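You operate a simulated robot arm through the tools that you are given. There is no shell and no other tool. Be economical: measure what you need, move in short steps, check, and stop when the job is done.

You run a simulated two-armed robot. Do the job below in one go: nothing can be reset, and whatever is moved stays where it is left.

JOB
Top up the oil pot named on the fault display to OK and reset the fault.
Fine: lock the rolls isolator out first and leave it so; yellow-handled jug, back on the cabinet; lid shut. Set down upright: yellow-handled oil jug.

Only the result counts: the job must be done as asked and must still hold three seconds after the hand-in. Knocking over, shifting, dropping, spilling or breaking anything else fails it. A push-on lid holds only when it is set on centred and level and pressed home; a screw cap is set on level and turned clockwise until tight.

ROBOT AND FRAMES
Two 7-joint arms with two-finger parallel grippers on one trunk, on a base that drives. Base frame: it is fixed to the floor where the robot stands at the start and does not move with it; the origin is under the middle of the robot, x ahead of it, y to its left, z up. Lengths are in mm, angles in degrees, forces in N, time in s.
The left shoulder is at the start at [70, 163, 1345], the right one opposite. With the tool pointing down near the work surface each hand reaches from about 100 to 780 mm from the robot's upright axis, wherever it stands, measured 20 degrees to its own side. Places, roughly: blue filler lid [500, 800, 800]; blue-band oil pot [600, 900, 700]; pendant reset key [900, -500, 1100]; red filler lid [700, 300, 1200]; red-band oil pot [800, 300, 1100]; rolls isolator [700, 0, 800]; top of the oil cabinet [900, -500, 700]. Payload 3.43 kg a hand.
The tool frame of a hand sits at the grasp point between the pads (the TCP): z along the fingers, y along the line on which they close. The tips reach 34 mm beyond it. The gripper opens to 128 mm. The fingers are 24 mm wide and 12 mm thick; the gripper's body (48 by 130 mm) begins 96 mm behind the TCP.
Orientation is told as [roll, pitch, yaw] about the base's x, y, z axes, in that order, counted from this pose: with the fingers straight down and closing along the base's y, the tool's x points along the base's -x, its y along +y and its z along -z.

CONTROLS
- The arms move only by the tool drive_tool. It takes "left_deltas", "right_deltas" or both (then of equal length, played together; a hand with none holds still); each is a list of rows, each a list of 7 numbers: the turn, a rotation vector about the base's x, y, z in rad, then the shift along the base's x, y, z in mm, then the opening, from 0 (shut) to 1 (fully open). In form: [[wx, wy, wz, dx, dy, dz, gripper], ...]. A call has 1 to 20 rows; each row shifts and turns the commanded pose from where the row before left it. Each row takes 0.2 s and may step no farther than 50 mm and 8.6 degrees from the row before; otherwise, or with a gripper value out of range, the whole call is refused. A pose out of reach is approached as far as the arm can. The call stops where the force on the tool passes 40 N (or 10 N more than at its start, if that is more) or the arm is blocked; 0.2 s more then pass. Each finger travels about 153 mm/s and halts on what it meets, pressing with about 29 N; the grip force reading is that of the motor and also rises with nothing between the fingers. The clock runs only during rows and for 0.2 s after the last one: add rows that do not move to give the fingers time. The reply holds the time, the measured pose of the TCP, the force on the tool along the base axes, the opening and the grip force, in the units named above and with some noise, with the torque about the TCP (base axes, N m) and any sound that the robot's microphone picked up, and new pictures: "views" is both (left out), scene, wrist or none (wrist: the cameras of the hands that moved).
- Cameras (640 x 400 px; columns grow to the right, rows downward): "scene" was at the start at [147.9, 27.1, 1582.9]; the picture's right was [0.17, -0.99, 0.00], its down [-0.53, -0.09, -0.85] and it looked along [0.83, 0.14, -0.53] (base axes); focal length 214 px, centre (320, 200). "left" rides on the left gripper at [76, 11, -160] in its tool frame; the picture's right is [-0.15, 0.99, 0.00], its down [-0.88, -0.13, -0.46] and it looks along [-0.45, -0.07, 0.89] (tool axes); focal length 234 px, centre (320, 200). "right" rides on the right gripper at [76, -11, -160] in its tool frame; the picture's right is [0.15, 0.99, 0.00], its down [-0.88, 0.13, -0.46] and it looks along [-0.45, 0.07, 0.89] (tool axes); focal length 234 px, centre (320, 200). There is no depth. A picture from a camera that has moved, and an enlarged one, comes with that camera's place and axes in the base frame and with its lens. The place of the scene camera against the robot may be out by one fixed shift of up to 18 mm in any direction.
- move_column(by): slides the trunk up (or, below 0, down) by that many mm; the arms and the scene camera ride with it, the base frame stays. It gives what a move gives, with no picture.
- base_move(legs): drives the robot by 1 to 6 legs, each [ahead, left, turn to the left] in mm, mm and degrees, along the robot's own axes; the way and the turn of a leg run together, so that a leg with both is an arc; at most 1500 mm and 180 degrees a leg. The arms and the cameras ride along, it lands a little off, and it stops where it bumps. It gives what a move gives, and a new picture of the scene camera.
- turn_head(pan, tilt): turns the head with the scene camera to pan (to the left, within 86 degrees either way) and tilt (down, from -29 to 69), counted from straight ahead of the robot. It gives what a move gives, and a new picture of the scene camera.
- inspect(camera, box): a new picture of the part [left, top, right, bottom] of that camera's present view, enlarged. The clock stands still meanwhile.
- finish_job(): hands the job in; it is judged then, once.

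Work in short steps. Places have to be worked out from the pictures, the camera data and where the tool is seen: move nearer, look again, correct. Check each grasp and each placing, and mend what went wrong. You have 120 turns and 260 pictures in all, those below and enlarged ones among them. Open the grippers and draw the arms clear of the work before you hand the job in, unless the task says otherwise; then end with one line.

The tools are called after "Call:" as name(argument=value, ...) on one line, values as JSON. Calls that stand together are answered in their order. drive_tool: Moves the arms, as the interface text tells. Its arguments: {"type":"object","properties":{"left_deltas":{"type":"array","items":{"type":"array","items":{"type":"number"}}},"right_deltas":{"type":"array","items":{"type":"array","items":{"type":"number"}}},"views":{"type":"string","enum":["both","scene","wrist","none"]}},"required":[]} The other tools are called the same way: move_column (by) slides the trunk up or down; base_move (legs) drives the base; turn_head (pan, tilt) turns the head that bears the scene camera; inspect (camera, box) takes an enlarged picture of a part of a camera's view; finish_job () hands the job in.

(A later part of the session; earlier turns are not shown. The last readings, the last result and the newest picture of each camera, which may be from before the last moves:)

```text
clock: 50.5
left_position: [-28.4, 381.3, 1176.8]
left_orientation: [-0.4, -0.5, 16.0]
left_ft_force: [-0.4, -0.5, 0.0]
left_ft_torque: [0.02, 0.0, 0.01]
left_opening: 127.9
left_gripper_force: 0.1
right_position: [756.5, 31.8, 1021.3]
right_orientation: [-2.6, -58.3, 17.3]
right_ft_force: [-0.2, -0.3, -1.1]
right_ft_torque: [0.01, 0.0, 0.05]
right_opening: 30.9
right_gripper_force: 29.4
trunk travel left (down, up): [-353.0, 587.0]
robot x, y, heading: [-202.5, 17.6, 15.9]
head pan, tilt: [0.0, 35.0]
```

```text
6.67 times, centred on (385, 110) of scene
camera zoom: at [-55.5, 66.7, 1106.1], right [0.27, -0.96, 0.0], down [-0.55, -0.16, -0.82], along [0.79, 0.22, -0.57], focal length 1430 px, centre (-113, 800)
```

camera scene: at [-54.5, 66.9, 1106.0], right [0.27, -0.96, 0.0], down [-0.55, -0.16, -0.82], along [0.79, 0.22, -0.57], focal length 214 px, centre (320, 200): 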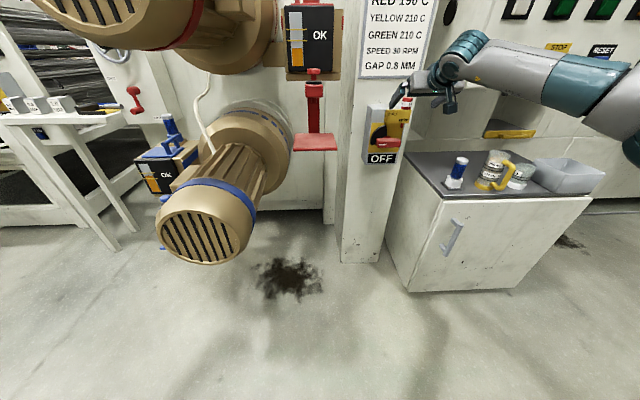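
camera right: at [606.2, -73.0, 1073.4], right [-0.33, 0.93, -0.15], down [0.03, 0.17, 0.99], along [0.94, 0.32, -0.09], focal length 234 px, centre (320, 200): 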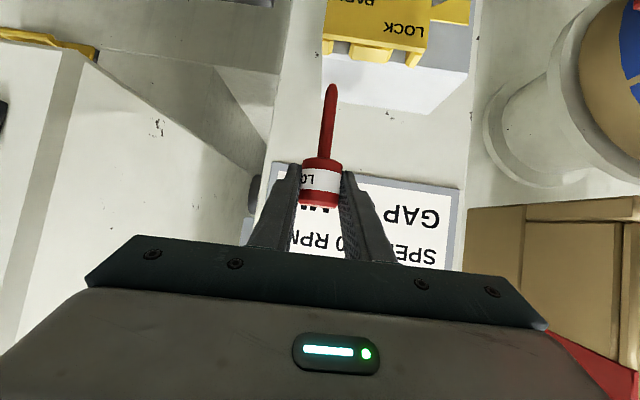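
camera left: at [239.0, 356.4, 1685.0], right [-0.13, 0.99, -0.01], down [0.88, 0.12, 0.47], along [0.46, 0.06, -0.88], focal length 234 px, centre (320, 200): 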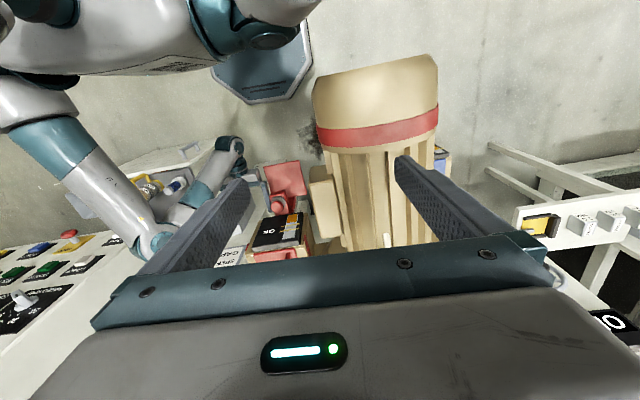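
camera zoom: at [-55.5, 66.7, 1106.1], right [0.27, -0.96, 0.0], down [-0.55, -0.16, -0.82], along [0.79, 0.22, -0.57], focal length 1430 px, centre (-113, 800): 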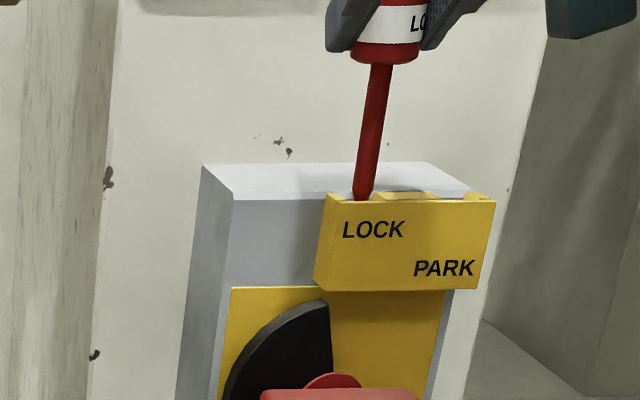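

The tip is at the slot mouth, about 1.5 mm right of centre. Correct and insert.

Call:
drive_tool(right_deltas=[[0, 0, 0, -0.4, 1.4, 0, 0], [0, 0, 0, 0, 0, -6, 0], [0, 0, 0, 0, 0, -8, 0], [0, 0, 0, 0, 0, -10, 0], [0, 0, 0, 0, 0, -10, 0], [0, 0, 0, 0, 0, -10, 0], [0, 0, 0, 0, 0, -10, 0], [0, 0, 0, 0, 0, -6, 0], [0, 0, 0, 0, 0, 0, 0]], views="wrist")

Call:
inspect(camera="scene", box=[360, 80, 410, 140])

```text
clock: 52.5
left_position: [-28.4, 380.6, 1175.4]
left_orientation: [-0.5, -0.5, 16.0]
left_ft_force: [-0.4, 0.3, 0.4]
left_ft_torque: [-0.01, 0.0, 0.0]
left_opening: 127.9
left_gripper_force: 0.1
right_position: [756.4, 33.7, 962.1]
right_orientation: [-2.6, -58.3, 17.2]
right_ft_force: [-2.2, -0.7, 0.3]
right_ft_torque: [-0.01, 0.06, 0.02]
right_opening: 31.0
right_gripper_force: 28.4
trunk travel left (down, up): [-353.0, 587.0]
robot x, y, heading: [-198.3, 16.6, 16.0]
head pan, tilt: [0.0, 35.0]
camera right: at [589.6, -23.2, 981.1], right [-0.33, 0.93, -0.15], down [0.03, 0.17, 0.99], along [0.94, 0.32, -0.08], focal length 234 px, centre (320, 200)
```

right: 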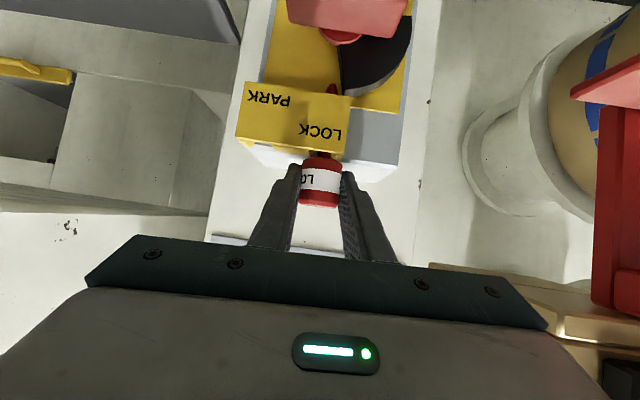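

```text
6.67 times, centred on (385, 110) of scene
camera zoom: at [-55.9, 66.5, 1106.2], right [0.27, -0.96, 0.0], down [-0.55, -0.16, -0.82], along [0.79, 0.22, -0.57], focal length 1430 px, centre (-113, 800)
```

zoom: 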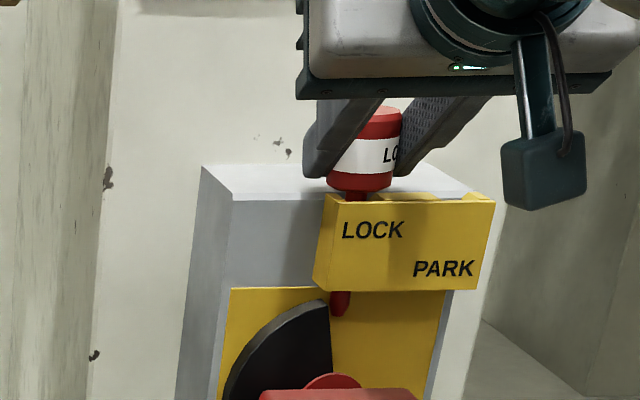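

The pin is beside the sector, body still a few mm above the bracket. Lower further until it seats.

Call:
drive_tool(right_deltas=[[0, 0, 0, 0, 0, -3, 0], [0, 0, 0, 0, 0, -3, 0], [0, 0, 0, 0, 0, -3, 0], [0, 0, 0, 0, 0, -3, 0], [0, 0, 0, 0, 0, 0, 0]], views="none")

Call:
inspect(camera="scene", box=[360, 80, 410, 140])

```text
clock: 53.7
left_position: [-31.0, 381.1, 1176.6]
left_orientation: [-0.4, -0.8, 16.0]
left_ft_force: [0.3, -1.0, 0.5]
left_ft_torque: [-0.02, 0.03, 0.02]
left_opening: 128.2
left_gripper_force: 0.0
right_position: [754.7, 33.4, 957.8]
right_orientation: [-2.4, -58.9, 17.2]
right_ft_force: [14.6, 0.4, 33.8]
right_ft_torque: [0.7, -0.77, -0.23]
right_opening: 30.8
right_gripper_force: 28.9
trunk travel left (down, up): [-353.0, 587.0]
robot x, y, heading: [-196.8, 12.4, 16.0]
head pan, tilt: [0.0, 35.0]
```

```text
6.67 times, centred on (385, 110) of scene
camera zoom: at [-58.3, 66.5, 1106.9], right [0.27, -0.96, 0.0], down [-0.55, -0.16, -0.82], along [0.79, 0.22, -0.57], focal length 1430 px, centre (-113, 800)
```

zoom: 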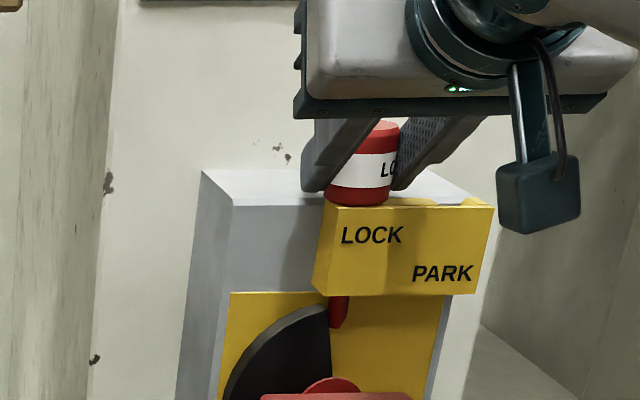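

Seated with 34 N. Relieve the push, release, and retreat along the approach direction.

Call:
drive_tool(right_deltas=[[0, 0, 0, 0, 0, 6, 0], [0, 0, 0, 0, 0, 0, 0.3], [0, 0, 0, 0, 0, 0, 0.6], [0, 0, 0, 0, 0, 0, 0.7], [0, 0, 0, 0, 0, 2, 0.7], [0, 0, 0, -35, -10, 4, 0.7], [0, 0, 0, -40, -11, 0, 0.7], [0, 0, 0, -40, -11, 0, 0.7], [0, 0, 0, 0, 0, 0, 1]], views="both")

Call:
inspect(camera="right", box=[240, 40, 400, 240])

```text
clock: 55.7
left_position: [-27.7, 381.5, 1177.1]
left_orientation: [-0.4, -0.6, 15.9]
left_ft_force: [-0.2, 0.2, -0.2]
left_ft_torque: [0.0, 0.01, 0.0]
left_opening: 127.9
left_gripper_force: 0.0
right_position: [642.6, 1.7, 960.4]
right_orientation: [-2.5, -58.2, 17.3]
right_ft_force: [-0.3, 0.0, 0.4]
right_ft_torque: [-0.01, 0.05, 0.0]
right_opening: 128.2
right_gripper_force: 0.0
trunk travel left (down, up): [-353.0, 587.0]
robot x, y, heading: [-196.5, 14.8, 15.9]
head pan, tilt: [0.0, 35.0]
camera scene: at [-55.3, 66.9, 1106.1], right [0.27, -0.96, 0.0], down [-0.55, -0.16, -0.82], along [0.79, 0.22, -0.57], focal length 214 px, centre (320, 200)
camera right: at [475.7, -55.5, 979.3], right [-0.33, 0.93, -0.15], down [0.03, 0.17, 0.99], along [0.94, 0.32, -0.09], focal length 234 px, centre (320, 200)
```

scene: 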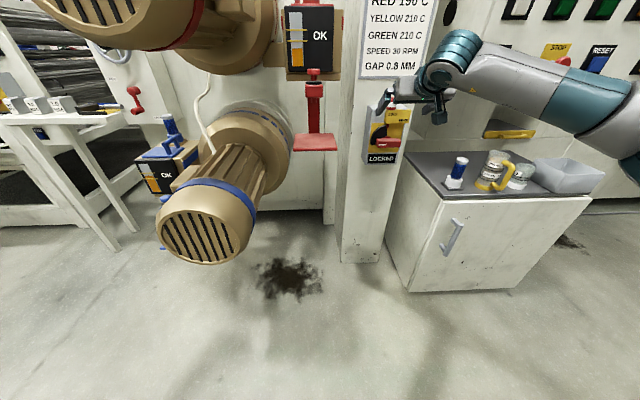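
right: 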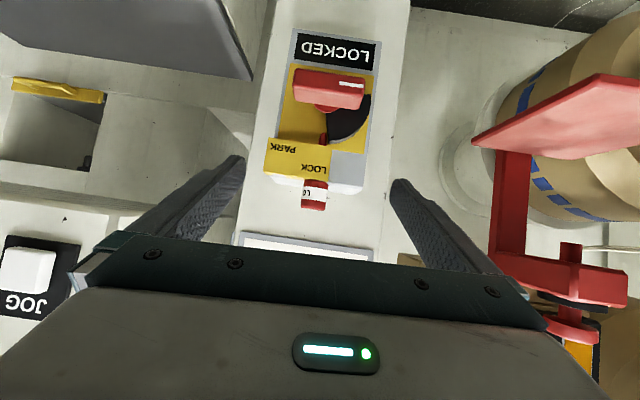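

```text
2.00 times, centred on (320, 140) of right
camera zoom: at [475.7, -55.5, 979.3], right [-0.33, 0.93, -0.15], down [0.03, 0.17, 0.99], along [0.94, 0.32, -0.09], focal length 468 px, centre (320, 320)
```

zoom: 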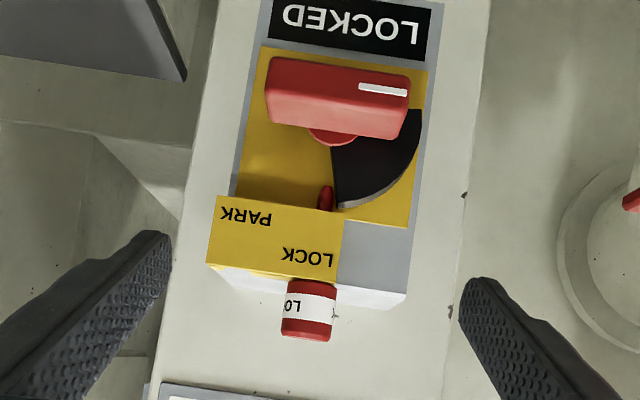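

The indicator says LOCKED. Next the jug, near (798, −360, 740): I raise the trunk, drive right and look at it.

Call:
drive_tool(right_deltas=[[0, 0, 0, -35, -10, 0, 1], [0, 0, 0, -35, -10, 0, 1], [0, 0, 0, -35, -10, 0, 1]], views="none")

Call:
move_column(by=250)

Call:
base_move(legs=[[0, -250, 0]])

Call:
turn_head(pan=-15, tilt=40)

```text
clock: 56.5
left_position: [-28.1, 379.9, 1176.5]
left_orientation: [-0.4, -0.7, 16.0]
left_ft_force: [-0.8, 0.6, 0.4]
left_ft_torque: [-0.01, 0.01, 0.04]
left_opening: 128.2
left_gripper_force: 0.1
right_position: [536.8, -28.2, 962.2]
right_orientation: [-2.5, -58.4, 17.3]
right_ft_force: [0.1, 0.1, 0.5]
right_ft_torque: [0.02, -0.03, 0.0]
right_opening: 127.9
right_gripper_force: 0.2
trunk travel left (down, up): [-353.0, 587.0]
robot x, y, heading: [-199.8, 16.3, 16.0]
head pan, tilt: [0.0, 35.0]
```

```text
clock: 59.1
left_position: [-27.6, 380.5, 1426.0]
left_orientation: [-0.4, -0.6, 16.0]
left_ft_force: [1.0, -0.2, -0.4]
left_ft_torque: [-0.01, 0.0, 0.02]
left_opening: 127.9
left_gripper_force: 0.2
right_position: [537.5, -28.7, 1211.4]
right_orientation: [-2.4, -58.3, 17.3]
right_ft_force: [0.6, 0.1, -0.3]
right_ft_torque: [0.0, 0.0, 0.0]
right_opening: 127.9
right_gripper_force: 0.0
trunk travel left (down, up): [-603.0, 337.0]
robot x, y, heading: [-197.7, 16.8, 15.7]
head pan, tilt: [0.0, 35.0]
```

```text
clock: 60.9
left_position: [38.9, 143.6, 1426.1]
left_orientation: [-0.4, -0.6, 16.5]
left_ft_force: [0.2, 0.0, -0.4]
left_ft_torque: [0.01, -0.02, -0.01]
left_opening: 128.1
left_gripper_force: 0.0
right_position: [605.5, -260.9, 1212.1]
right_orientation: [-2.5, -58.3, 17.8]
right_ft_force: [0.5, -1.1, -1.2]
right_ft_torque: [-0.02, 0.02, -0.03]
right_opening: 128.2
right_gripper_force: 0.0
trunk travel left (down, up): [-603.0, 337.0]
robot x, y, heading: [-128.0, -222.1, 16.4]
head pan, tilt: [0.0, 35.0]
camera scene: at [13.1, -170.8, 1356.1], right [0.28, -0.96, 0.0], down [-0.55, -0.16, -0.82], along [0.79, 0.23, -0.57], focal length 214 px, centre (320, 200)
```

scene: 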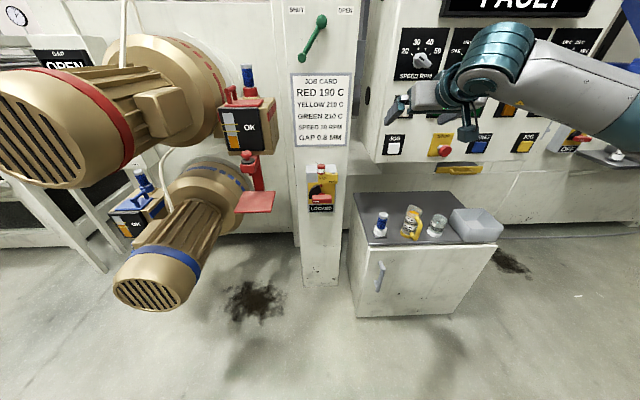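

```text
clock: 61.7
left_position: [38.8, 143.4, 1425.4]
left_orientation: [-0.5, -0.7, 16.4]
left_ft_force: [0.0, 0.3, -0.6]
left_ft_torque: [0.03, -0.01, 0.01]
left_opening: 128.0
left_gripper_force: 0.1
right_position: [605.8, -261.9, 1211.7]
right_orientation: [-2.4, -58.3, 17.7]
right_ft_force: [0.1, 0.4, 0.9]
right_ft_torque: [-0.02, 0.02, 0.03]
right_opening: 128.0
right_gripper_force: 0.1
trunk travel left (down, up): [-603.0, 337.0]
robot x, y, heading: [-131.7, -224.0, 16.4]
head pan, tilt: [-15.0, 40.0]
camera scene: at [13.9, -194.2, 1348.6], right [0.02, -1.0, 0.0], down [-0.64, -0.02, -0.77], along [0.77, 0.02, -0.64], focal length 214 px, centre (320, 200)
```

scene: 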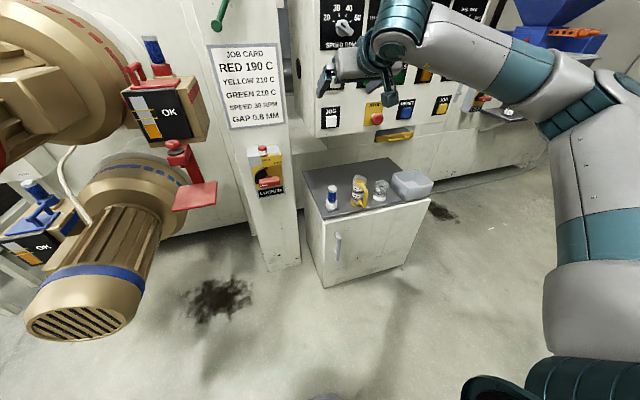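

Call:
inspect(camera="scene", box=[310, 150, 450, 240])

Call:
inspect(camera="scene", box=[100, 20, 240, 220])

```text
4.44 times, centred on (380, 195) of scene
camera zoom: at [13.9, -194.2, 1348.6], right [0.02, -1.0, 0.0], down [-0.64, -0.02, -0.77], along [0.77, 0.02, -0.64], focal length 953 px, centre (53, 222)
```

zoom: 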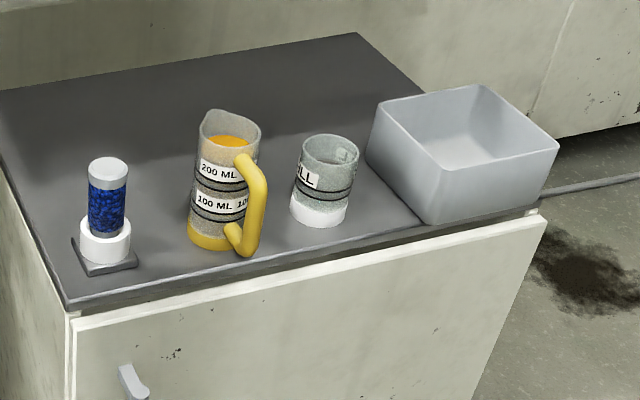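

```text
2.00 times, centred on (170, 120) of scene
camera zoom: at [13.9, -194.2, 1348.6], right [0.02, -1.0, 0.0], down [-0.64, -0.02, -0.77], along [0.77, 0.02, -0.64], focal length 429 px, centre (620, 360)
```

zoom: 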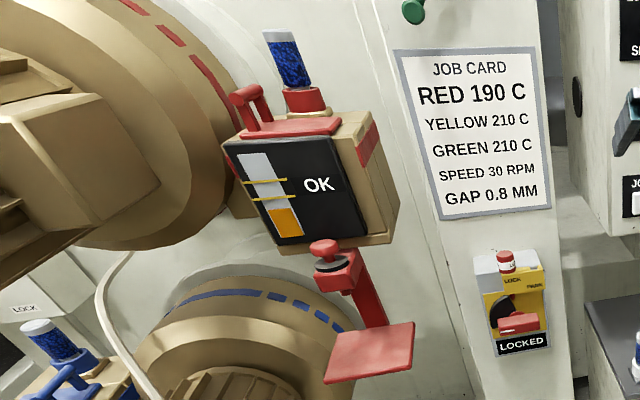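

Jug: handle points toward about (−0.5, −0.85), spout opposite; the glass jar stands close by on its right. I'll approach from the handle side with the robot turned to ~50°. First retract the hand, then drive there.

Call:
drive_tool(right_deltas=[[-0.036, 0.126, 0, -34, -10, 0, 1], [-0.036, 0.126, 0, -34, -10, 0, 1], [0, 0, 0, -34, -10, 0, 1], [0, 0, 0, -34, -10, 0, 1], [0, 0, 0, -34, -10, 0, 1], [0, 0, 0, -34, -10, 0, 1], [0, 0, 0, -34, -10, 0, 1], [0, 0, 0, 0, 0, 0, 1]], views="none")

Call:
base_move(legs=[[0, 0, 33.6], [-470, -480, 0]])

```text
clock: 63.5
left_position: [39.7, 143.4, 1426.0]
left_orientation: [-0.4, -0.6, 16.5]
left_ft_force: [0.9, -0.5, -0.1]
left_ft_torque: [0.02, 0.02, 0.0]
left_opening: 127.9
left_gripper_force: 0.1
right_position: [368.4, -330.9, 1212.3]
right_orientation: [-1.8, -43.3, 17.3]
right_ft_force: [-0.4, -0.3, -0.4]
right_ft_torque: [0.02, 0.0, 0.03]
right_opening: 128.1
right_gripper_force: 0.1
trunk travel left (down, up): [-603.0, 337.0]
robot x, y, heading: [-131.7, -219.1, 16.4]
head pan, tilt: [-15.0, 40.0]
```

```text
clock: 68.5
left_position: [-121.4, -449.7, 1426.8]
left_orientation: [-0.4, -0.8, 48.0]
left_ft_force: [-0.6, -0.1, -1.4]
left_ft_torque: [0.04, 0.02, 0.03]
left_opening: 128.0
left_gripper_force: 0.1
right_position: [410.6, -680.6, 1212.7]
right_orientation: [-1.5, -43.5, 49.0]
right_ft_force: [0.1, -0.5, 0.3]
right_ft_torque: [0.05, 0.05, 0.03]
right_opening: 128.0
right_gripper_force: 0.1
trunk travel left (down, up): [-603.0, 337.0]
robot x, y, heading: [-71.3, -843.3, 47.9]
head pan, tilt: [-15.0, 40.0]
stopped in leg 2: the robot was blocked; the commanded pose is now the measured one
camera scene: at [43.2, -753.5, 1348.9], right [0.55, -0.84, 0.0], down [-0.54, -0.35, -0.77], along [0.64, 0.42, -0.64], focal length 214 px, centre (320, 200)
```

scene: 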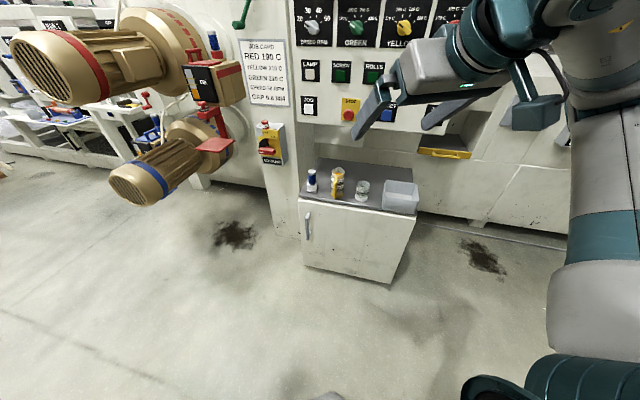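

Something behind blocked the drive, but I'm nearly well placed; I go ahead 130 mm and look at the jug more closely.

Call:
base_move(legs=[[130, 0, 0]])

Call:
inspect(camera="scene", box=[290, 130, 450, 230])

Call:
inspect(camera="right", box=[160, 0, 480, 240])

```text
clock: 69.8
left_position: [-34.2, -351.4, 1426.7]
left_orientation: [-0.5, -0.8, 48.2]
left_ft_force: [-0.8, 0.0, 0.3]
left_ft_torque: [0.01, 0.0, -0.01]
left_opening: 128.0
left_gripper_force: 0.1
right_position: [497.0, -581.5, 1212.2]
right_orientation: [-1.8, -43.4, 49.0]
right_ft_force: [-0.1, -0.4, 0.8]
right_ft_torque: [0.04, 0.02, 0.0]
right_opening: 127.6
right_gripper_force: 0.1
trunk travel left (down, up): [-603.0, 337.0]
robot x, y, heading: [13.0, -749.6, 48.2]
head pan, tilt: [-15.0, 40.0]
camera scene: at [129.7, -654.3, 1348.7], right [0.55, -0.84, 0.0], down [-0.54, -0.35, -0.77], along [0.64, 0.42, -0.64], focal length 214 px, centre (320, 200)
```

scene: 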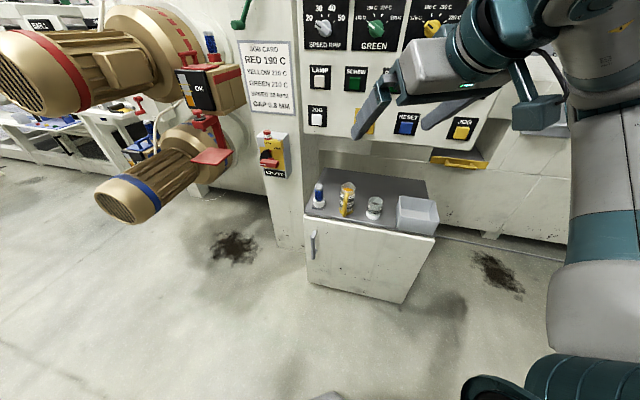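

```text
4.00 times, centred on (370, 180) of scene
camera zoom: at [129.7, -654.3, 1348.7], right [0.55, -0.84, 0.0], down [-0.54, -0.35, -0.77], along [0.64, 0.42, -0.64], focal length 858 px, centre (120, 280)
```

zoom: 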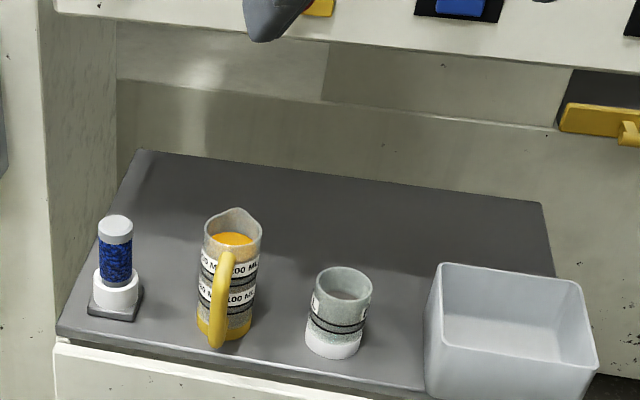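

```text
1.67 times, centred on (320, 120) of right
camera zoom: at [392.6, -709.7, 1275.3], right [-0.8, 0.58, -0.12], down [0.11, 0.34, 0.93], along [0.59, 0.73, -0.34], focal length 390 px, centre (320, 333)
```

zoom: 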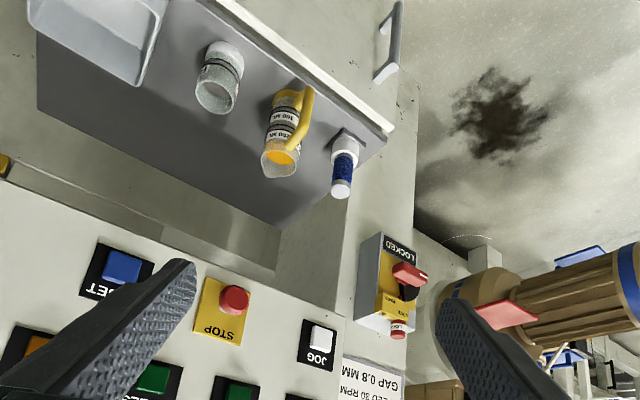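

All three views agree better with the handle pointing at ~197°, i.e. straight toward the front (machine heading 16°), with the jug near (815, −354, 733). So I reposition at heading 16° in front of it.

Call:
base_move(legs=[[0, 0, -32], [42, 358, 0]])

Call:
move_column(by=-200)

Call:
inspect(camera="right", box=[160, 0, 480, 240])

```text
clock: 73.7
left_position: [125.7, -26.5, 1425.9]
left_orientation: [-0.4, -0.6, 15.9]
left_ft_force: [0.7, -1.0, 0.7]
left_ft_torque: [0.0, 0.0, 0.02]
left_opening: 128.0
left_gripper_force: 0.1
right_position: [454.4, -503.3, 1210.9]
right_orientation: [-1.9, -43.3, 16.8]
right_ft_force: [0.2, -0.4, 0.2]
right_ft_torque: [0.0, 0.0, 0.01]
right_opening: 127.8
right_gripper_force: 0.0
trunk travel left (down, up): [-603.0, 337.0]
robot x, y, heading: [-44.5, -391.2, 16.1]
head pan, tilt: [-15.0, 40.0]
camera scene: at [100.2, -364.8, 1348.6], right [0.02, -1.0, 0.0], down [-0.64, -0.01, -0.77], along [0.77, 0.01, -0.64], focal length 214 px, centre (320, 200)
```

scene: 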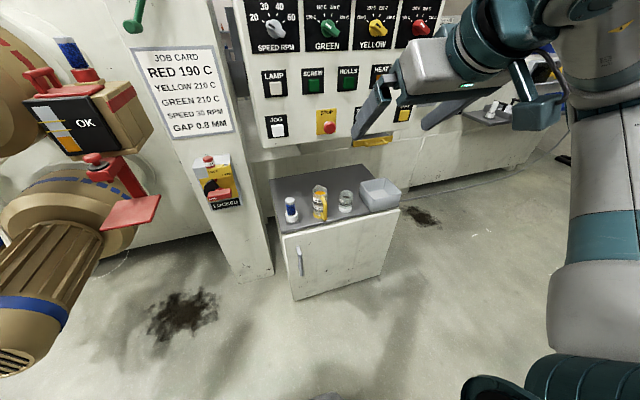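

```text
clock: 75.8
left_position: [126.3, -26.5, 1227.4]
left_orientation: [-0.3, -0.8, 15.9]
left_ft_force: [0.3, 0.3, -0.3]
left_ft_torque: [0.0, -0.03, 0.01]
left_opening: 128.1
left_gripper_force: 0.0
right_position: [453.7, -503.0, 1012.2]
right_orientation: [-1.7, -43.3, 16.8]
right_ft_force: [-0.5, -0.4, 0.4]
right_ft_torque: [-0.01, 0.0, 0.01]
right_opening: 128.0
right_gripper_force: 0.1
trunk travel left (down, up): [-403.0, 537.0]
robot x, y, heading: [-46.0, -390.4, 15.9]
head pan, tilt: [-15.0, 40.0]
```

```text
1.67 times, centred on (320, 120) of right
camera zoom: at [297.9, -558.1, 1075.2], right [-0.37, 0.92, -0.12], down [0.27, 0.23, 0.93], along [0.89, 0.31, -0.34], focal length 390 px, centre (320, 333)
```

zoom: 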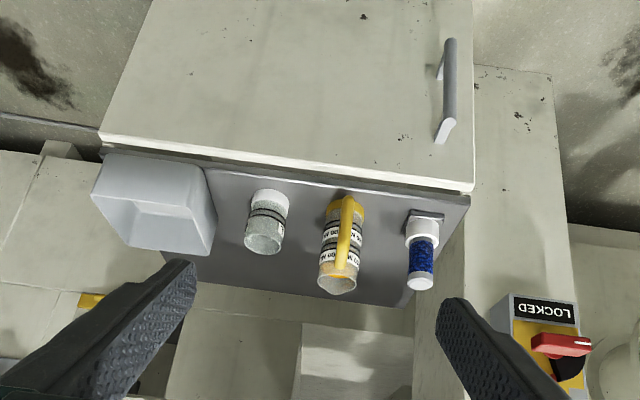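

The jug sits near (815, −360, 716) with handle toward me. I go to a standoff 150 mm in front of it at pitch −60°, gripper ~100 mm open.

Call:
drive_tool(right_deltas=[[0.041, -0.143, 0, 27.1, 12.7, -35, 0.8], [0.041, -0.143, 0, 27.1, 12.7, -35, 0.8], [0, 0, 0, 27.1, 12.7, -35, 0.8], [0, 0, 0, 27.1, 12.7, -35, 0.8], [0, 0, 0, 27.1, 12.7, -35, 0.8], [0, 0, 0, 27.1, 12.7, -35, 0.8], [0, 0, 0, 27.1, 12.7, -35, 0.8], [0, 0, 0, 27.1, 12.7, -35, 0.8], [0, 0, 0, 0, 0, 0, 0.8]], views="both")

Call:
inspect(camera="right", box=[200, 40, 440, 240])

```text
clock: 77.8
left_position: [126.0, -27.4, 1224.8]
left_orientation: [-0.4, -0.8, 15.9]
left_ft_force: [0.3, 0.2, -0.4]
left_ft_torque: [-0.02, -0.01, 0.01]
left_opening: 127.9
left_gripper_force: 0.1
right_position: [705.5, -391.3, 755.8]
right_orientation: [-2.4, -60.5, 17.2]
right_ft_force: [0.3, -0.6, -0.1]
right_ft_torque: [0.0, 0.01, -0.02]
right_opening: 102.4
right_gripper_force: 0.1
right hand out of reach, approached as far as the arm can: row 1, 2
trunk travel left (down, up): [-403.0, 537.0]
robot x, y, heading: [-44.0, -391.1, 16.0]
head pan, tilt: [-15.0, 40.0]
camera scene: at [99.6, -364.5, 1148.7], right [0.02, -1.0, 0.0], down [-0.64, -0.01, -0.77], along [0.77, 0.01, -0.64], focal length 214 px, centre (320, 200)
camera right: at [538.1, -448.2, 768.0], right [-0.33, 0.93, -0.15], down [0.0, 0.15, 0.99], along [0.94, 0.33, -0.05], focal length 234 px, centre (320, 200)
```

scene: 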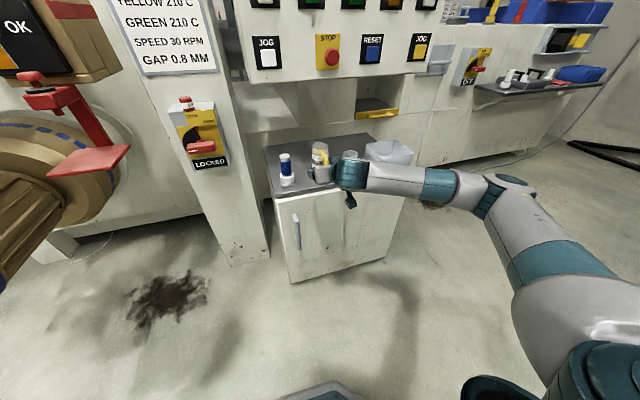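
right: 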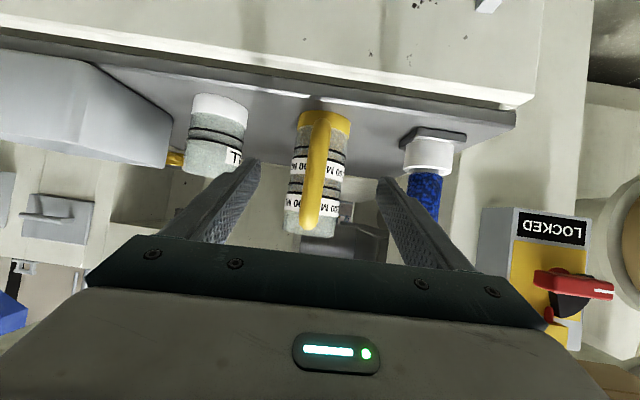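

```text
2.00 times, centred on (320, 140) of right
camera zoom: at [538.1, -448.2, 768.0], right [-0.33, 0.93, -0.15], down [0.0, 0.15, 0.99], along [0.94, 0.33, -0.05], focal length 468 px, centre (320, 320)
```

zoom: 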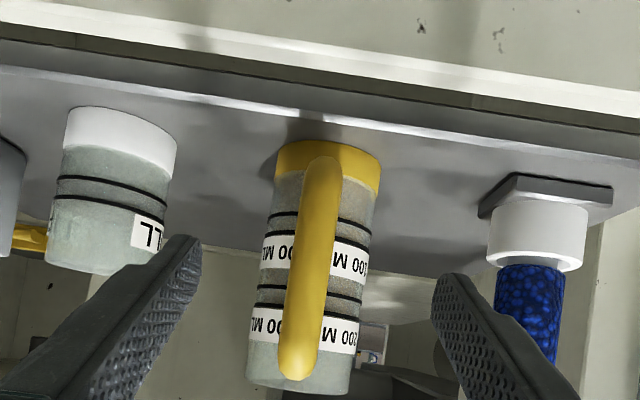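

Jug axis refined to (805.5, −364), mid-height 722. Advance 103 mm with TCP at z≈742 and check before closing.

Call:
drive_tool(right_deltas=[[0, 0, 0, 0.4, -1.3, -14, 0.8], [0, 0, 0, 25, 7.1, 0, 0.8], [0, 0, 0, 25, 7.1, 0, 0.8], [0, 0, 0, 25, 7.1, 0, 0.8], [0, 0, 0, 24, 6.9, 0, 0.8], [0, 0, 0, 0, 0, 0, 0.8]], views="wrist")

Call:
inspect(camera="scene", box=[260, 110, 420, 220])

```text
clock: 79.2
left_position: [126.8, -28.6, 1227.3]
left_orientation: [-0.5, -0.7, 16.0]
left_ft_force: [-0.3, -0.3, 0.3]
left_ft_torque: [0.0, -0.01, 0.01]
left_opening: 128.1
left_gripper_force: 0.1
right_position: [805.6, -365.2, 743.5]
right_orientation: [-2.3, -60.4, 17.2]
right_ft_force: [-0.9, 1.4, -0.2]
right_ft_torque: [0.03, 0.02, 0.0]
right_opening: 102.3
right_gripper_force: 0.1
trunk travel left (down, up): [-403.0, 537.0]
robot x, y, heading: [-44.5, -394.5, 15.9]
head pan, tilt: [-15.0, 40.0]
camera right: at [637.4, -421.5, 755.9], right [-0.33, 0.93, -0.15], down [0.0, 0.15, 0.99], along [0.94, 0.33, -0.05], focal length 234 px, centre (320, 200)
```

right: 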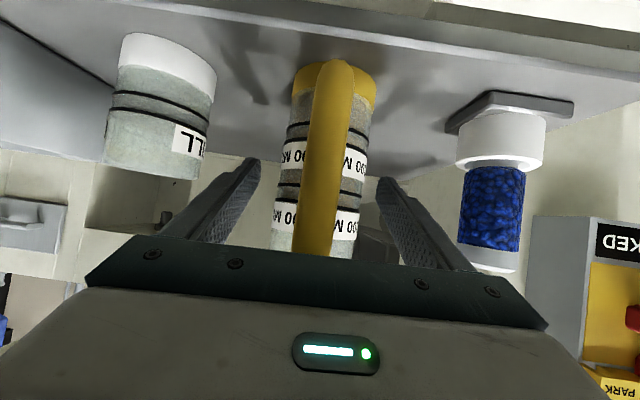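

```text
3.64 times, centred on (340, 165) of scene
camera zoom: at [99.9, -364.6, 1148.6], right [0.02, -1.0, 0.0], down [-0.64, -0.01, -0.77], along [0.77, 0.01, -0.64], focal length 780 px, centre (247, 327)
```

zoom: 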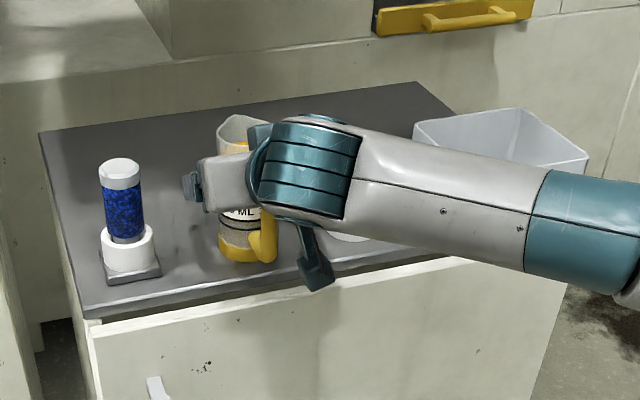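

Jug is centred at TCP depth. Close.

Call:
drive_tool(right_deltas=[[0, 0, 0, 0, 0, 0, 0.6], [0, 0, 0, 0, 0, 0, 0.4], [0, 0, 0, 0, 0, 0, 0.2], [0, 0, 0, 0, 0, 0, 0.2], [0, 0, 0, 0, 0, 0, 0.2], [0, 0, 0, 0, 0, 0, 0.2]], views="wrist")

```text
clock: 80.7
left_position: [126.3, -27.4, 1226.9]
left_orientation: [-0.4, -0.8, 16.0]
left_ft_force: [0.3, -0.5, -0.2]
left_ft_torque: [0.0, 0.01, 0.04]
left_opening: 128.2
left_gripper_force: 0.0
right_position: [804.4, -364.4, 743.6]
right_orientation: [-2.4, -60.3, 17.1]
right_ft_force: [1.4, 0.6, 2.1]
right_ft_torque: [0.15, -0.13, -0.03]
right_opening: 62.1
right_gripper_force: 29.0
trunk travel left (down, up): [-403.0, 537.0]
robot x, y, heading: [-39.8, -389.2, 15.8]
head pan, tilt: [-15.0, 40.0]
camera right: at [637.4, -421.4, 756.1], right [-0.33, 0.93, -0.15], down [0.0, 0.15, 0.99], along [0.94, 0.33, -0.05], focal length 234 px, centre (320, 200)
```

right: 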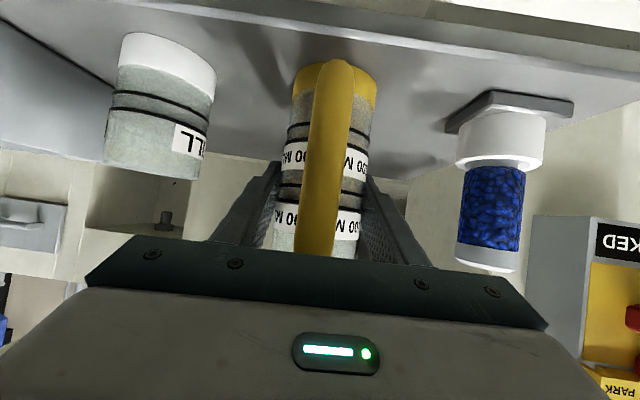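

Gripped at 62 mm. Lift straight up, slowly.

Call:
drive_tool(right_deltas=[[0, 0, 0, 0, 0, 5, 0.2], [0, 0, 0, 0, 0, 10, 0.2], [0, 0, 0, 0, 0, 15, 0.2], [0, 0, 0, 0, 0, 20, 0.2], [0, 0, 0, 0, 0, 25, 0.2], [0, 0, 0, 0, 0, 25, 0.2], [0, 0, 0, 0, 0, 20, 0.2], [0, 0, 0, 0, 0, 10, 0.2], [0, 0, 0, 0, 0, 0, 0.2]], views="both")

```text
clock: 82.7
left_position: [128.2, -27.1, 1227.0]
left_orientation: [-0.4, -0.7, 15.9]
left_ft_force: [-0.7, 0.1, 0.5]
left_ft_torque: [0.02, 0.02, 0.01]
left_opening: 127.9
left_gripper_force: 0.0
right_position: [803.1, -366.4, 872.0]
right_orientation: [-2.2, -60.4, 17.2]
right_ft_force: [-0.7, 0.0, -2.5]
right_ft_torque: [0.03, -0.07, -0.01]
right_opening: 62.0
right_gripper_force: 29.4
trunk travel left (down, up): [-403.0, 537.0]
robot x, y, heading: [-41.2, -388.7, 16.1]
head pan, tilt: [-15.0, 40.0]
camera scene: at [100.6, -364.4, 1148.5], right [0.02, -1.0, 0.0], down [-0.64, -0.01, -0.77], along [0.77, 0.01, -0.64], focal length 214 px, centre (320, 200)
camera right: at [636.1, -422.2, 885.6], right [-0.33, 0.93, -0.15], down [0.0, 0.15, 0.99], along [0.94, 0.33, -0.05], focal length 234 px, centre (320, 200)
```

scene: 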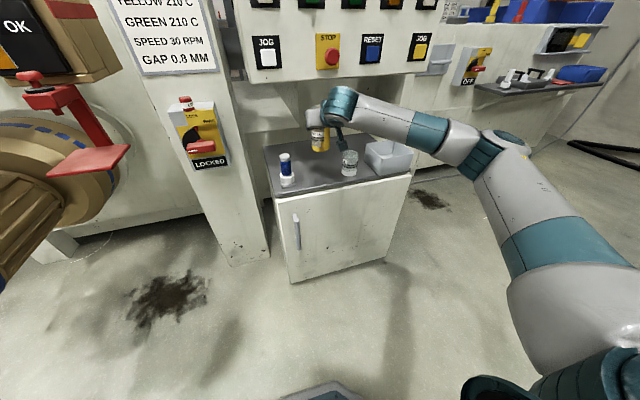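
right: 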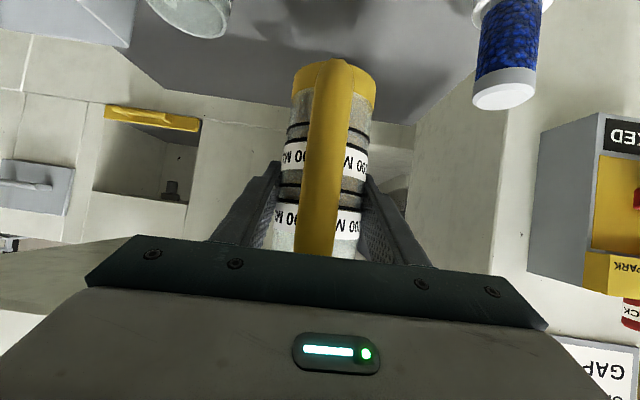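

Jug is held level (about 250 g). I back away, drive left to face the pot, raise the trunk and turn the head.

Call:
base_move(legs=[[-220, 0, 0], [0, 434, 0]])

Call:
move_column(by=280)

Call:
turn_head(pan=5, tilt=25)

```text
clock: 86.6
left_position: [-199.9, 328.3, 1225.9]
left_orientation: [-0.5, -0.7, 15.8]
left_ft_force: [-0.6, -0.2, 0.5]
left_ft_torque: [-0.01, -0.02, 0.01]
left_opening: 127.9
left_gripper_force: 0.1
right_position: [475.7, -11.6, 873.3]
right_orientation: [-2.4, -60.3, 17.1]
right_ft_force: [-0.6, 0.3, -2.9]
right_ft_torque: [-0.02, -0.08, -0.01]
right_opening: 62.0
right_gripper_force: 28.7
trunk travel left (down, up): [-403.0, 537.0]
robot x, y, heading: [-367.6, -38.3, 15.4]
head pan, tilt: [-15.0, 40.0]
camera scene: at [-226.6, -8.9, 1148.5], right [0.01, -1.0, 0.0], down [-0.64, -0.01, -0.77], along [0.77, 0.01, -0.64], focal length 214 px, centre (320, 200)
```

scene: 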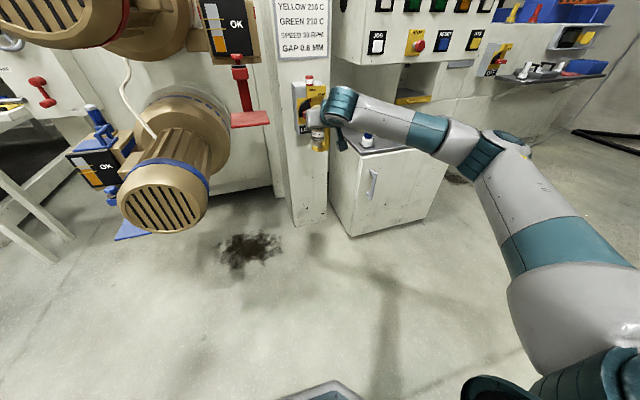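

```text
clock: 89.4
left_position: [-197.9, 326.7, 1506.6]
left_orientation: [-0.4, -0.7, 15.8]
left_ft_force: [0.6, 0.3, -0.1]
left_ft_torque: [0.01, 0.0, 0.04]
left_opening: 127.8
left_gripper_force: 0.1
right_position: [476.8, -12.4, 1152.4]
right_orientation: [-2.4, -60.3, 17.1]
right_ft_force: [-1.1, 0.8, -3.2]
right_ft_torque: [0.05, -0.07, -0.01]
right_opening: 61.9
right_gripper_force: 29.0
trunk travel left (down, up): [-683.0, 257.0]
robot x, y, heading: [-370.6, -33.8, 15.8]
head pan, tilt: [-15.0, 40.0]
```

```text
clock: 90.2
left_position: [-197.9, 327.1, 1505.7]
left_orientation: [-0.4, -0.7, 15.7]
left_ft_force: [-0.6, -1.0, 0.5]
left_ft_torque: [-0.01, 0.03, -0.03]
left_opening: 127.9
left_gripper_force: 0.1
right_position: [476.0, -11.4, 1153.0]
right_orientation: [-2.3, -60.4, 17.0]
right_ft_force: [0.1, -0.4, -4.1]
right_ft_torque: [-0.02, -0.08, 0.03]
right_opening: 61.7
right_gripper_force: 28.9
trunk travel left (down, up): [-683.0, 257.0]
robot x, y, heading: [-367.8, -34.2, 15.8]
head pan, tilt: [5.0, 25.0]
camera scene: at [-225.2, 21.9, 1451.8], right [0.35, -0.94, 0.0], down [-0.4, -0.15, -0.91], along [0.85, 0.32, -0.42], focal length 214 px, centre (320, 200)
```

scene: 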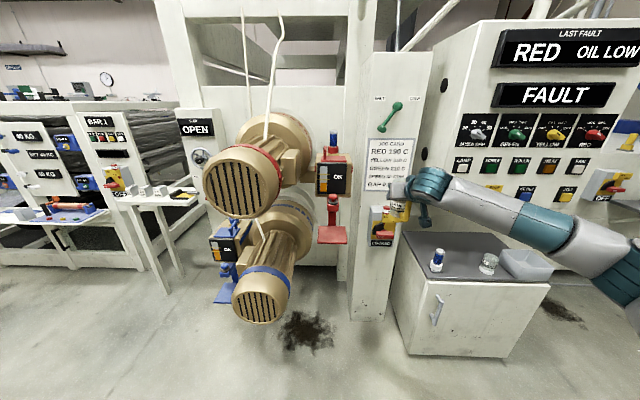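

Pot is 1.13 m ahead of the base. I carefully retract the jug hand 180 mm and raise it, keeping it level, before driving in.

Call:
drive_tool(right_deltas=[[0, 0, 0, -24, -7, 15, 0.2], [0, 0, 0, -24, -7, 15, 0.2], [0, 0, 0, -24, -7, 15, 0.2], [0, 0, 0, -24, -7, 15, 0.2], [0, 0, 0, -24, -7, 15, 0.2], [0, 0, 0, -24, -7, 15, 0.2], [0, 0, 0, -24, -7, 10, 0.2], [0, 0, 0, 0, 0, 0, 0.2]], views="none")

Call:
inspect(camera="scene", box=[290, 120, 370, 250])

```text
clock: 92.0
left_position: [-197.8, 327.3, 1505.7]
left_orientation: [-0.4, -0.7, 15.7]
left_ft_force: [-0.4, -1.1, -0.4]
left_ft_torque: [0.04, -0.01, 0.01]
left_opening: 128.2
left_gripper_force: 0.1
right_position: [308.3, -62.0, 1251.1]
right_orientation: [-2.3, -60.2, 17.0]
right_ft_force: [-0.5, 0.2, -3.5]
right_ft_torque: [-0.02, -0.09, 0.04]
right_opening: 62.0
right_gripper_force: 29.3
trunk travel left (down, up): [-683.0, 257.0]
robot x, y, heading: [-368.1, -33.2, 15.8]
head pan, tilt: [5.0, 25.0]
```

```text
3.08 times, centred on (330, 185) of scene
camera zoom: at [-224.7, 22.2, 1451.8], right [0.35, -0.94, 0.0], down [-0.4, -0.15, -0.91], along [0.85, 0.32, -0.42], focal length 660 px, centre (289, 246)
```

zoom: 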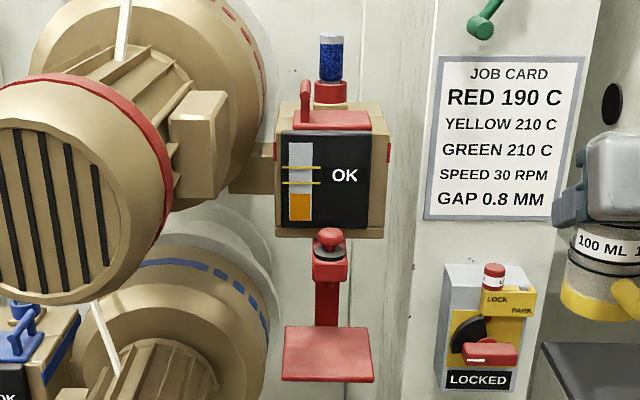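

Reach is fine. Drive 330 mm forward; then bring the left hand's camera over the pot's lid.

Call:
base_move(legs=[[330, 0, 0]])

Call:
inspect(camera="scene", box=[230, 90, 390, 250])

```text
clock: 94.2
left_position: [118.7, 416.6, 1506.4]
left_orientation: [-0.4, -0.8, 15.8]
left_ft_force: [-0.4, 0.2, 0.0]
left_ft_torque: [0.0, -0.01, -0.02]
left_opening: 127.9
left_gripper_force: 0.0
right_position: [625.3, 27.8, 1251.7]
right_orientation: [-2.2, -60.4, 17.0]
right_ft_force: [-0.1, -0.2, -2.7]
right_ft_torque: [0.03, -0.07, 0.0]
right_opening: 61.7
right_gripper_force: 28.7
trunk travel left (down, up): [-683.0, 257.0]
robot x, y, heading: [-48.6, 54.7, 15.6]
head pan, tilt: [5.0, 25.0]
camera scene: at [92.3, 111.5, 1452.0], right [0.35, -0.94, 0.0], down [-0.4, -0.15, -0.91], along [0.85, 0.32, -0.42], focal length 214 px, centre (320, 200)
```

scene: 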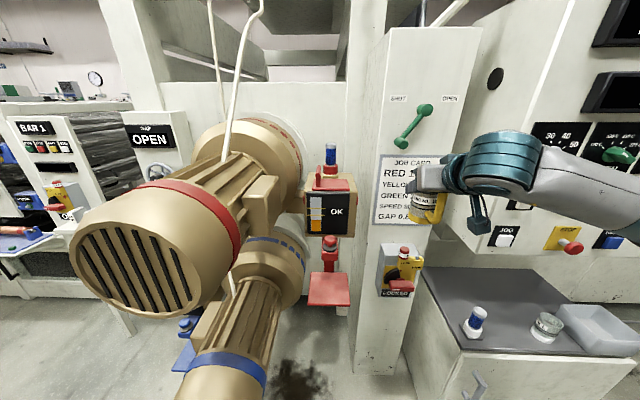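

```text
2.50 times, centred on (310, 170) of scene
camera zoom: at [92.3, 111.5, 1452.0], right [0.35, -0.94, 0.0], down [-0.4, -0.15, -0.91], along [0.85, 0.32, -0.42], focal length 536 px, centre (345, 275)
```

zoom: 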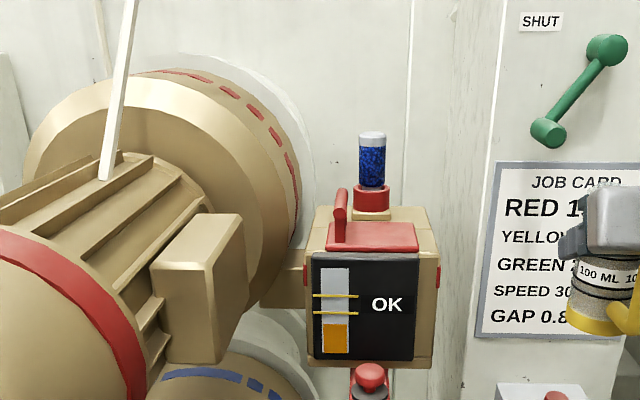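

Now the left hand goes forward along y≈280 (clear of motor and cable), tilted 45°, to look at the lid.

Call:
drive_tool(left_deltas=[[0, 0, 0, 12, -40, 0, 1], [0, 0, 0, 12, -40, 0, 1], [0, 0, 0, 12, -40, 0, 1], [0.036, -0.126, 0, 40, -2, -10, 1], [0.036, -0.126, 0, 40, -2, -10, 1], [0.036, -0.126, 0, 40, -2, -10, 1], [0.036, -0.126, 0, 40, -2, -10, 1], [0.036, -0.126, 0, 40, -2, -10, 1], [0.036, -0.126, 0, 40, -2, -10, 1], [0, 0, 0, 40, 0, -10, 1], [0, 0, 0, 40, 0, -10, 1], [0, 0, 0, 20, 0, 0, 1], [0, 0, 0, 0, 0, 0, 1]], views="both")

```text
clock: 97.0
left_position: [450.2, 342.2, 1446.6]
left_orientation: [-0.3, -45.8, 15.7]
left_ft_force: [0.3, 1.0, 0.2]
left_ft_torque: [0.0, -0.08, -0.03]
left_opening: 127.8
left_gripper_force: 0.0
left hand out of reach, approached as far as the arm can: row 6, 7, 9, 10, 11, 12
right_position: [626.5, 28.7, 1251.5]
right_orientation: [-2.2, -60.4, 17.0]
right_ft_force: [-0.6, 0.0, -2.9]
right_ft_torque: [0.06, -0.05, -0.01]
right_opening: 62.1
right_gripper_force: 28.9
trunk travel left (down, up): [-683.0, 257.0]
robot x, y, heading: [-49.0, 53.2, 15.7]
head pan, tilt: [5.0, 25.0]
camera scene: at [92.6, 111.5, 1451.9], right [0.35, -0.94, 0.0], down [-0.4, -0.15, -0.91], along [0.85, 0.32, -0.42], focal length 214 px, centre (320, 200)
camera left: at [287.1, 307.8, 1503.2], right [-0.17, 0.98, 0.1], down [0.31, -0.05, 0.95], along [0.94, 0.19, -0.3], focal length 234 px, centre (320, 200)
```

scene: 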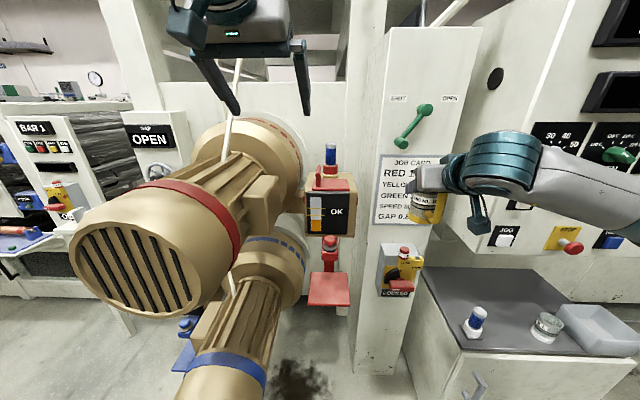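
left: 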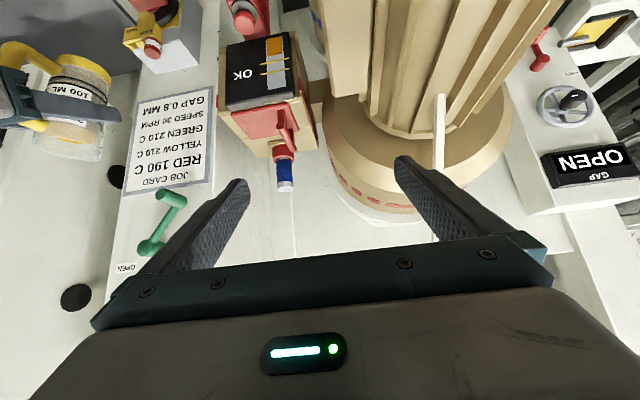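

Call:
drive_tool(left_deltas=[[0, 0, 0, 10, -40, 0, 1], [0, 0, 0, 10, -40, -10, 1], [0, 0, 0, 30, -5, -30, 1], [0, 0, 0, 30, 5, -30, 1], [0, 0, 0, 0, 0, 0, 1]], views="wrist")

Call:
inspect(camera="left", box=[240, 40, 400, 240])

```text
clock: 98.2
left_position: [504.0, 354.0, 1393.0]
left_orientation: [-0.5, -45.9, 15.9]
left_ft_force: [-0.7, 0.7, 0.6]
left_ft_torque: [0.01, -0.02, -0.01]
left_opening: 127.9
left_gripper_force: 0.1
left hand out of reach, approached as far as the arm can: row 1, 2, 3
right_position: [625.0, 27.6, 1254.5]
right_orientation: [-2.2, -60.5, 16.9]
right_ft_force: [0.3, 0.2, -2.7]
right_ft_torque: [0.01, -0.1, -0.01]
right_opening: 62.0
right_gripper_force: 28.9
trunk travel left (down, up): [-683.0, 257.0]
robot x, y, heading: [-48.1, 51.0, 15.9]
head pan, tilt: [5.0, 25.0]
camera left: at [340.6, 321.8, 1450.1], right [-0.17, 0.98, 0.1], down [0.31, -0.04, 0.95], along [0.94, 0.19, -0.29], focal length 234 px, centre (320, 200)
```

left: 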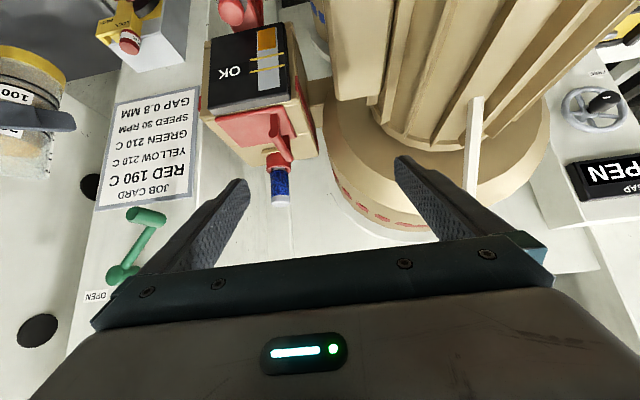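

```text
2.00 times, centred on (320, 140) of left
camera zoom: at [340.6, 321.8, 1450.1], right [-0.17, 0.98, 0.1], down [0.31, -0.04, 0.95], along [0.94, 0.19, -0.29], focal length 468 px, centre (320, 320)
```

zoom: 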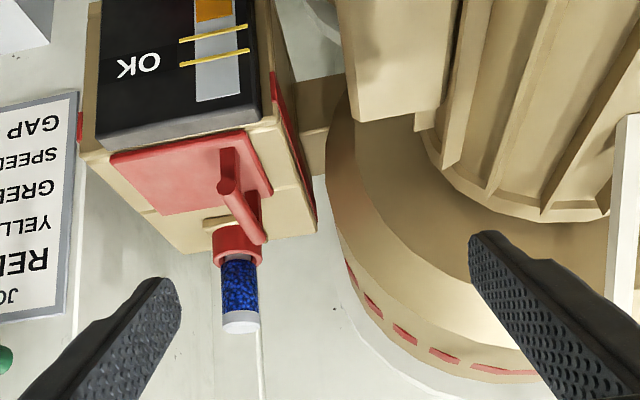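

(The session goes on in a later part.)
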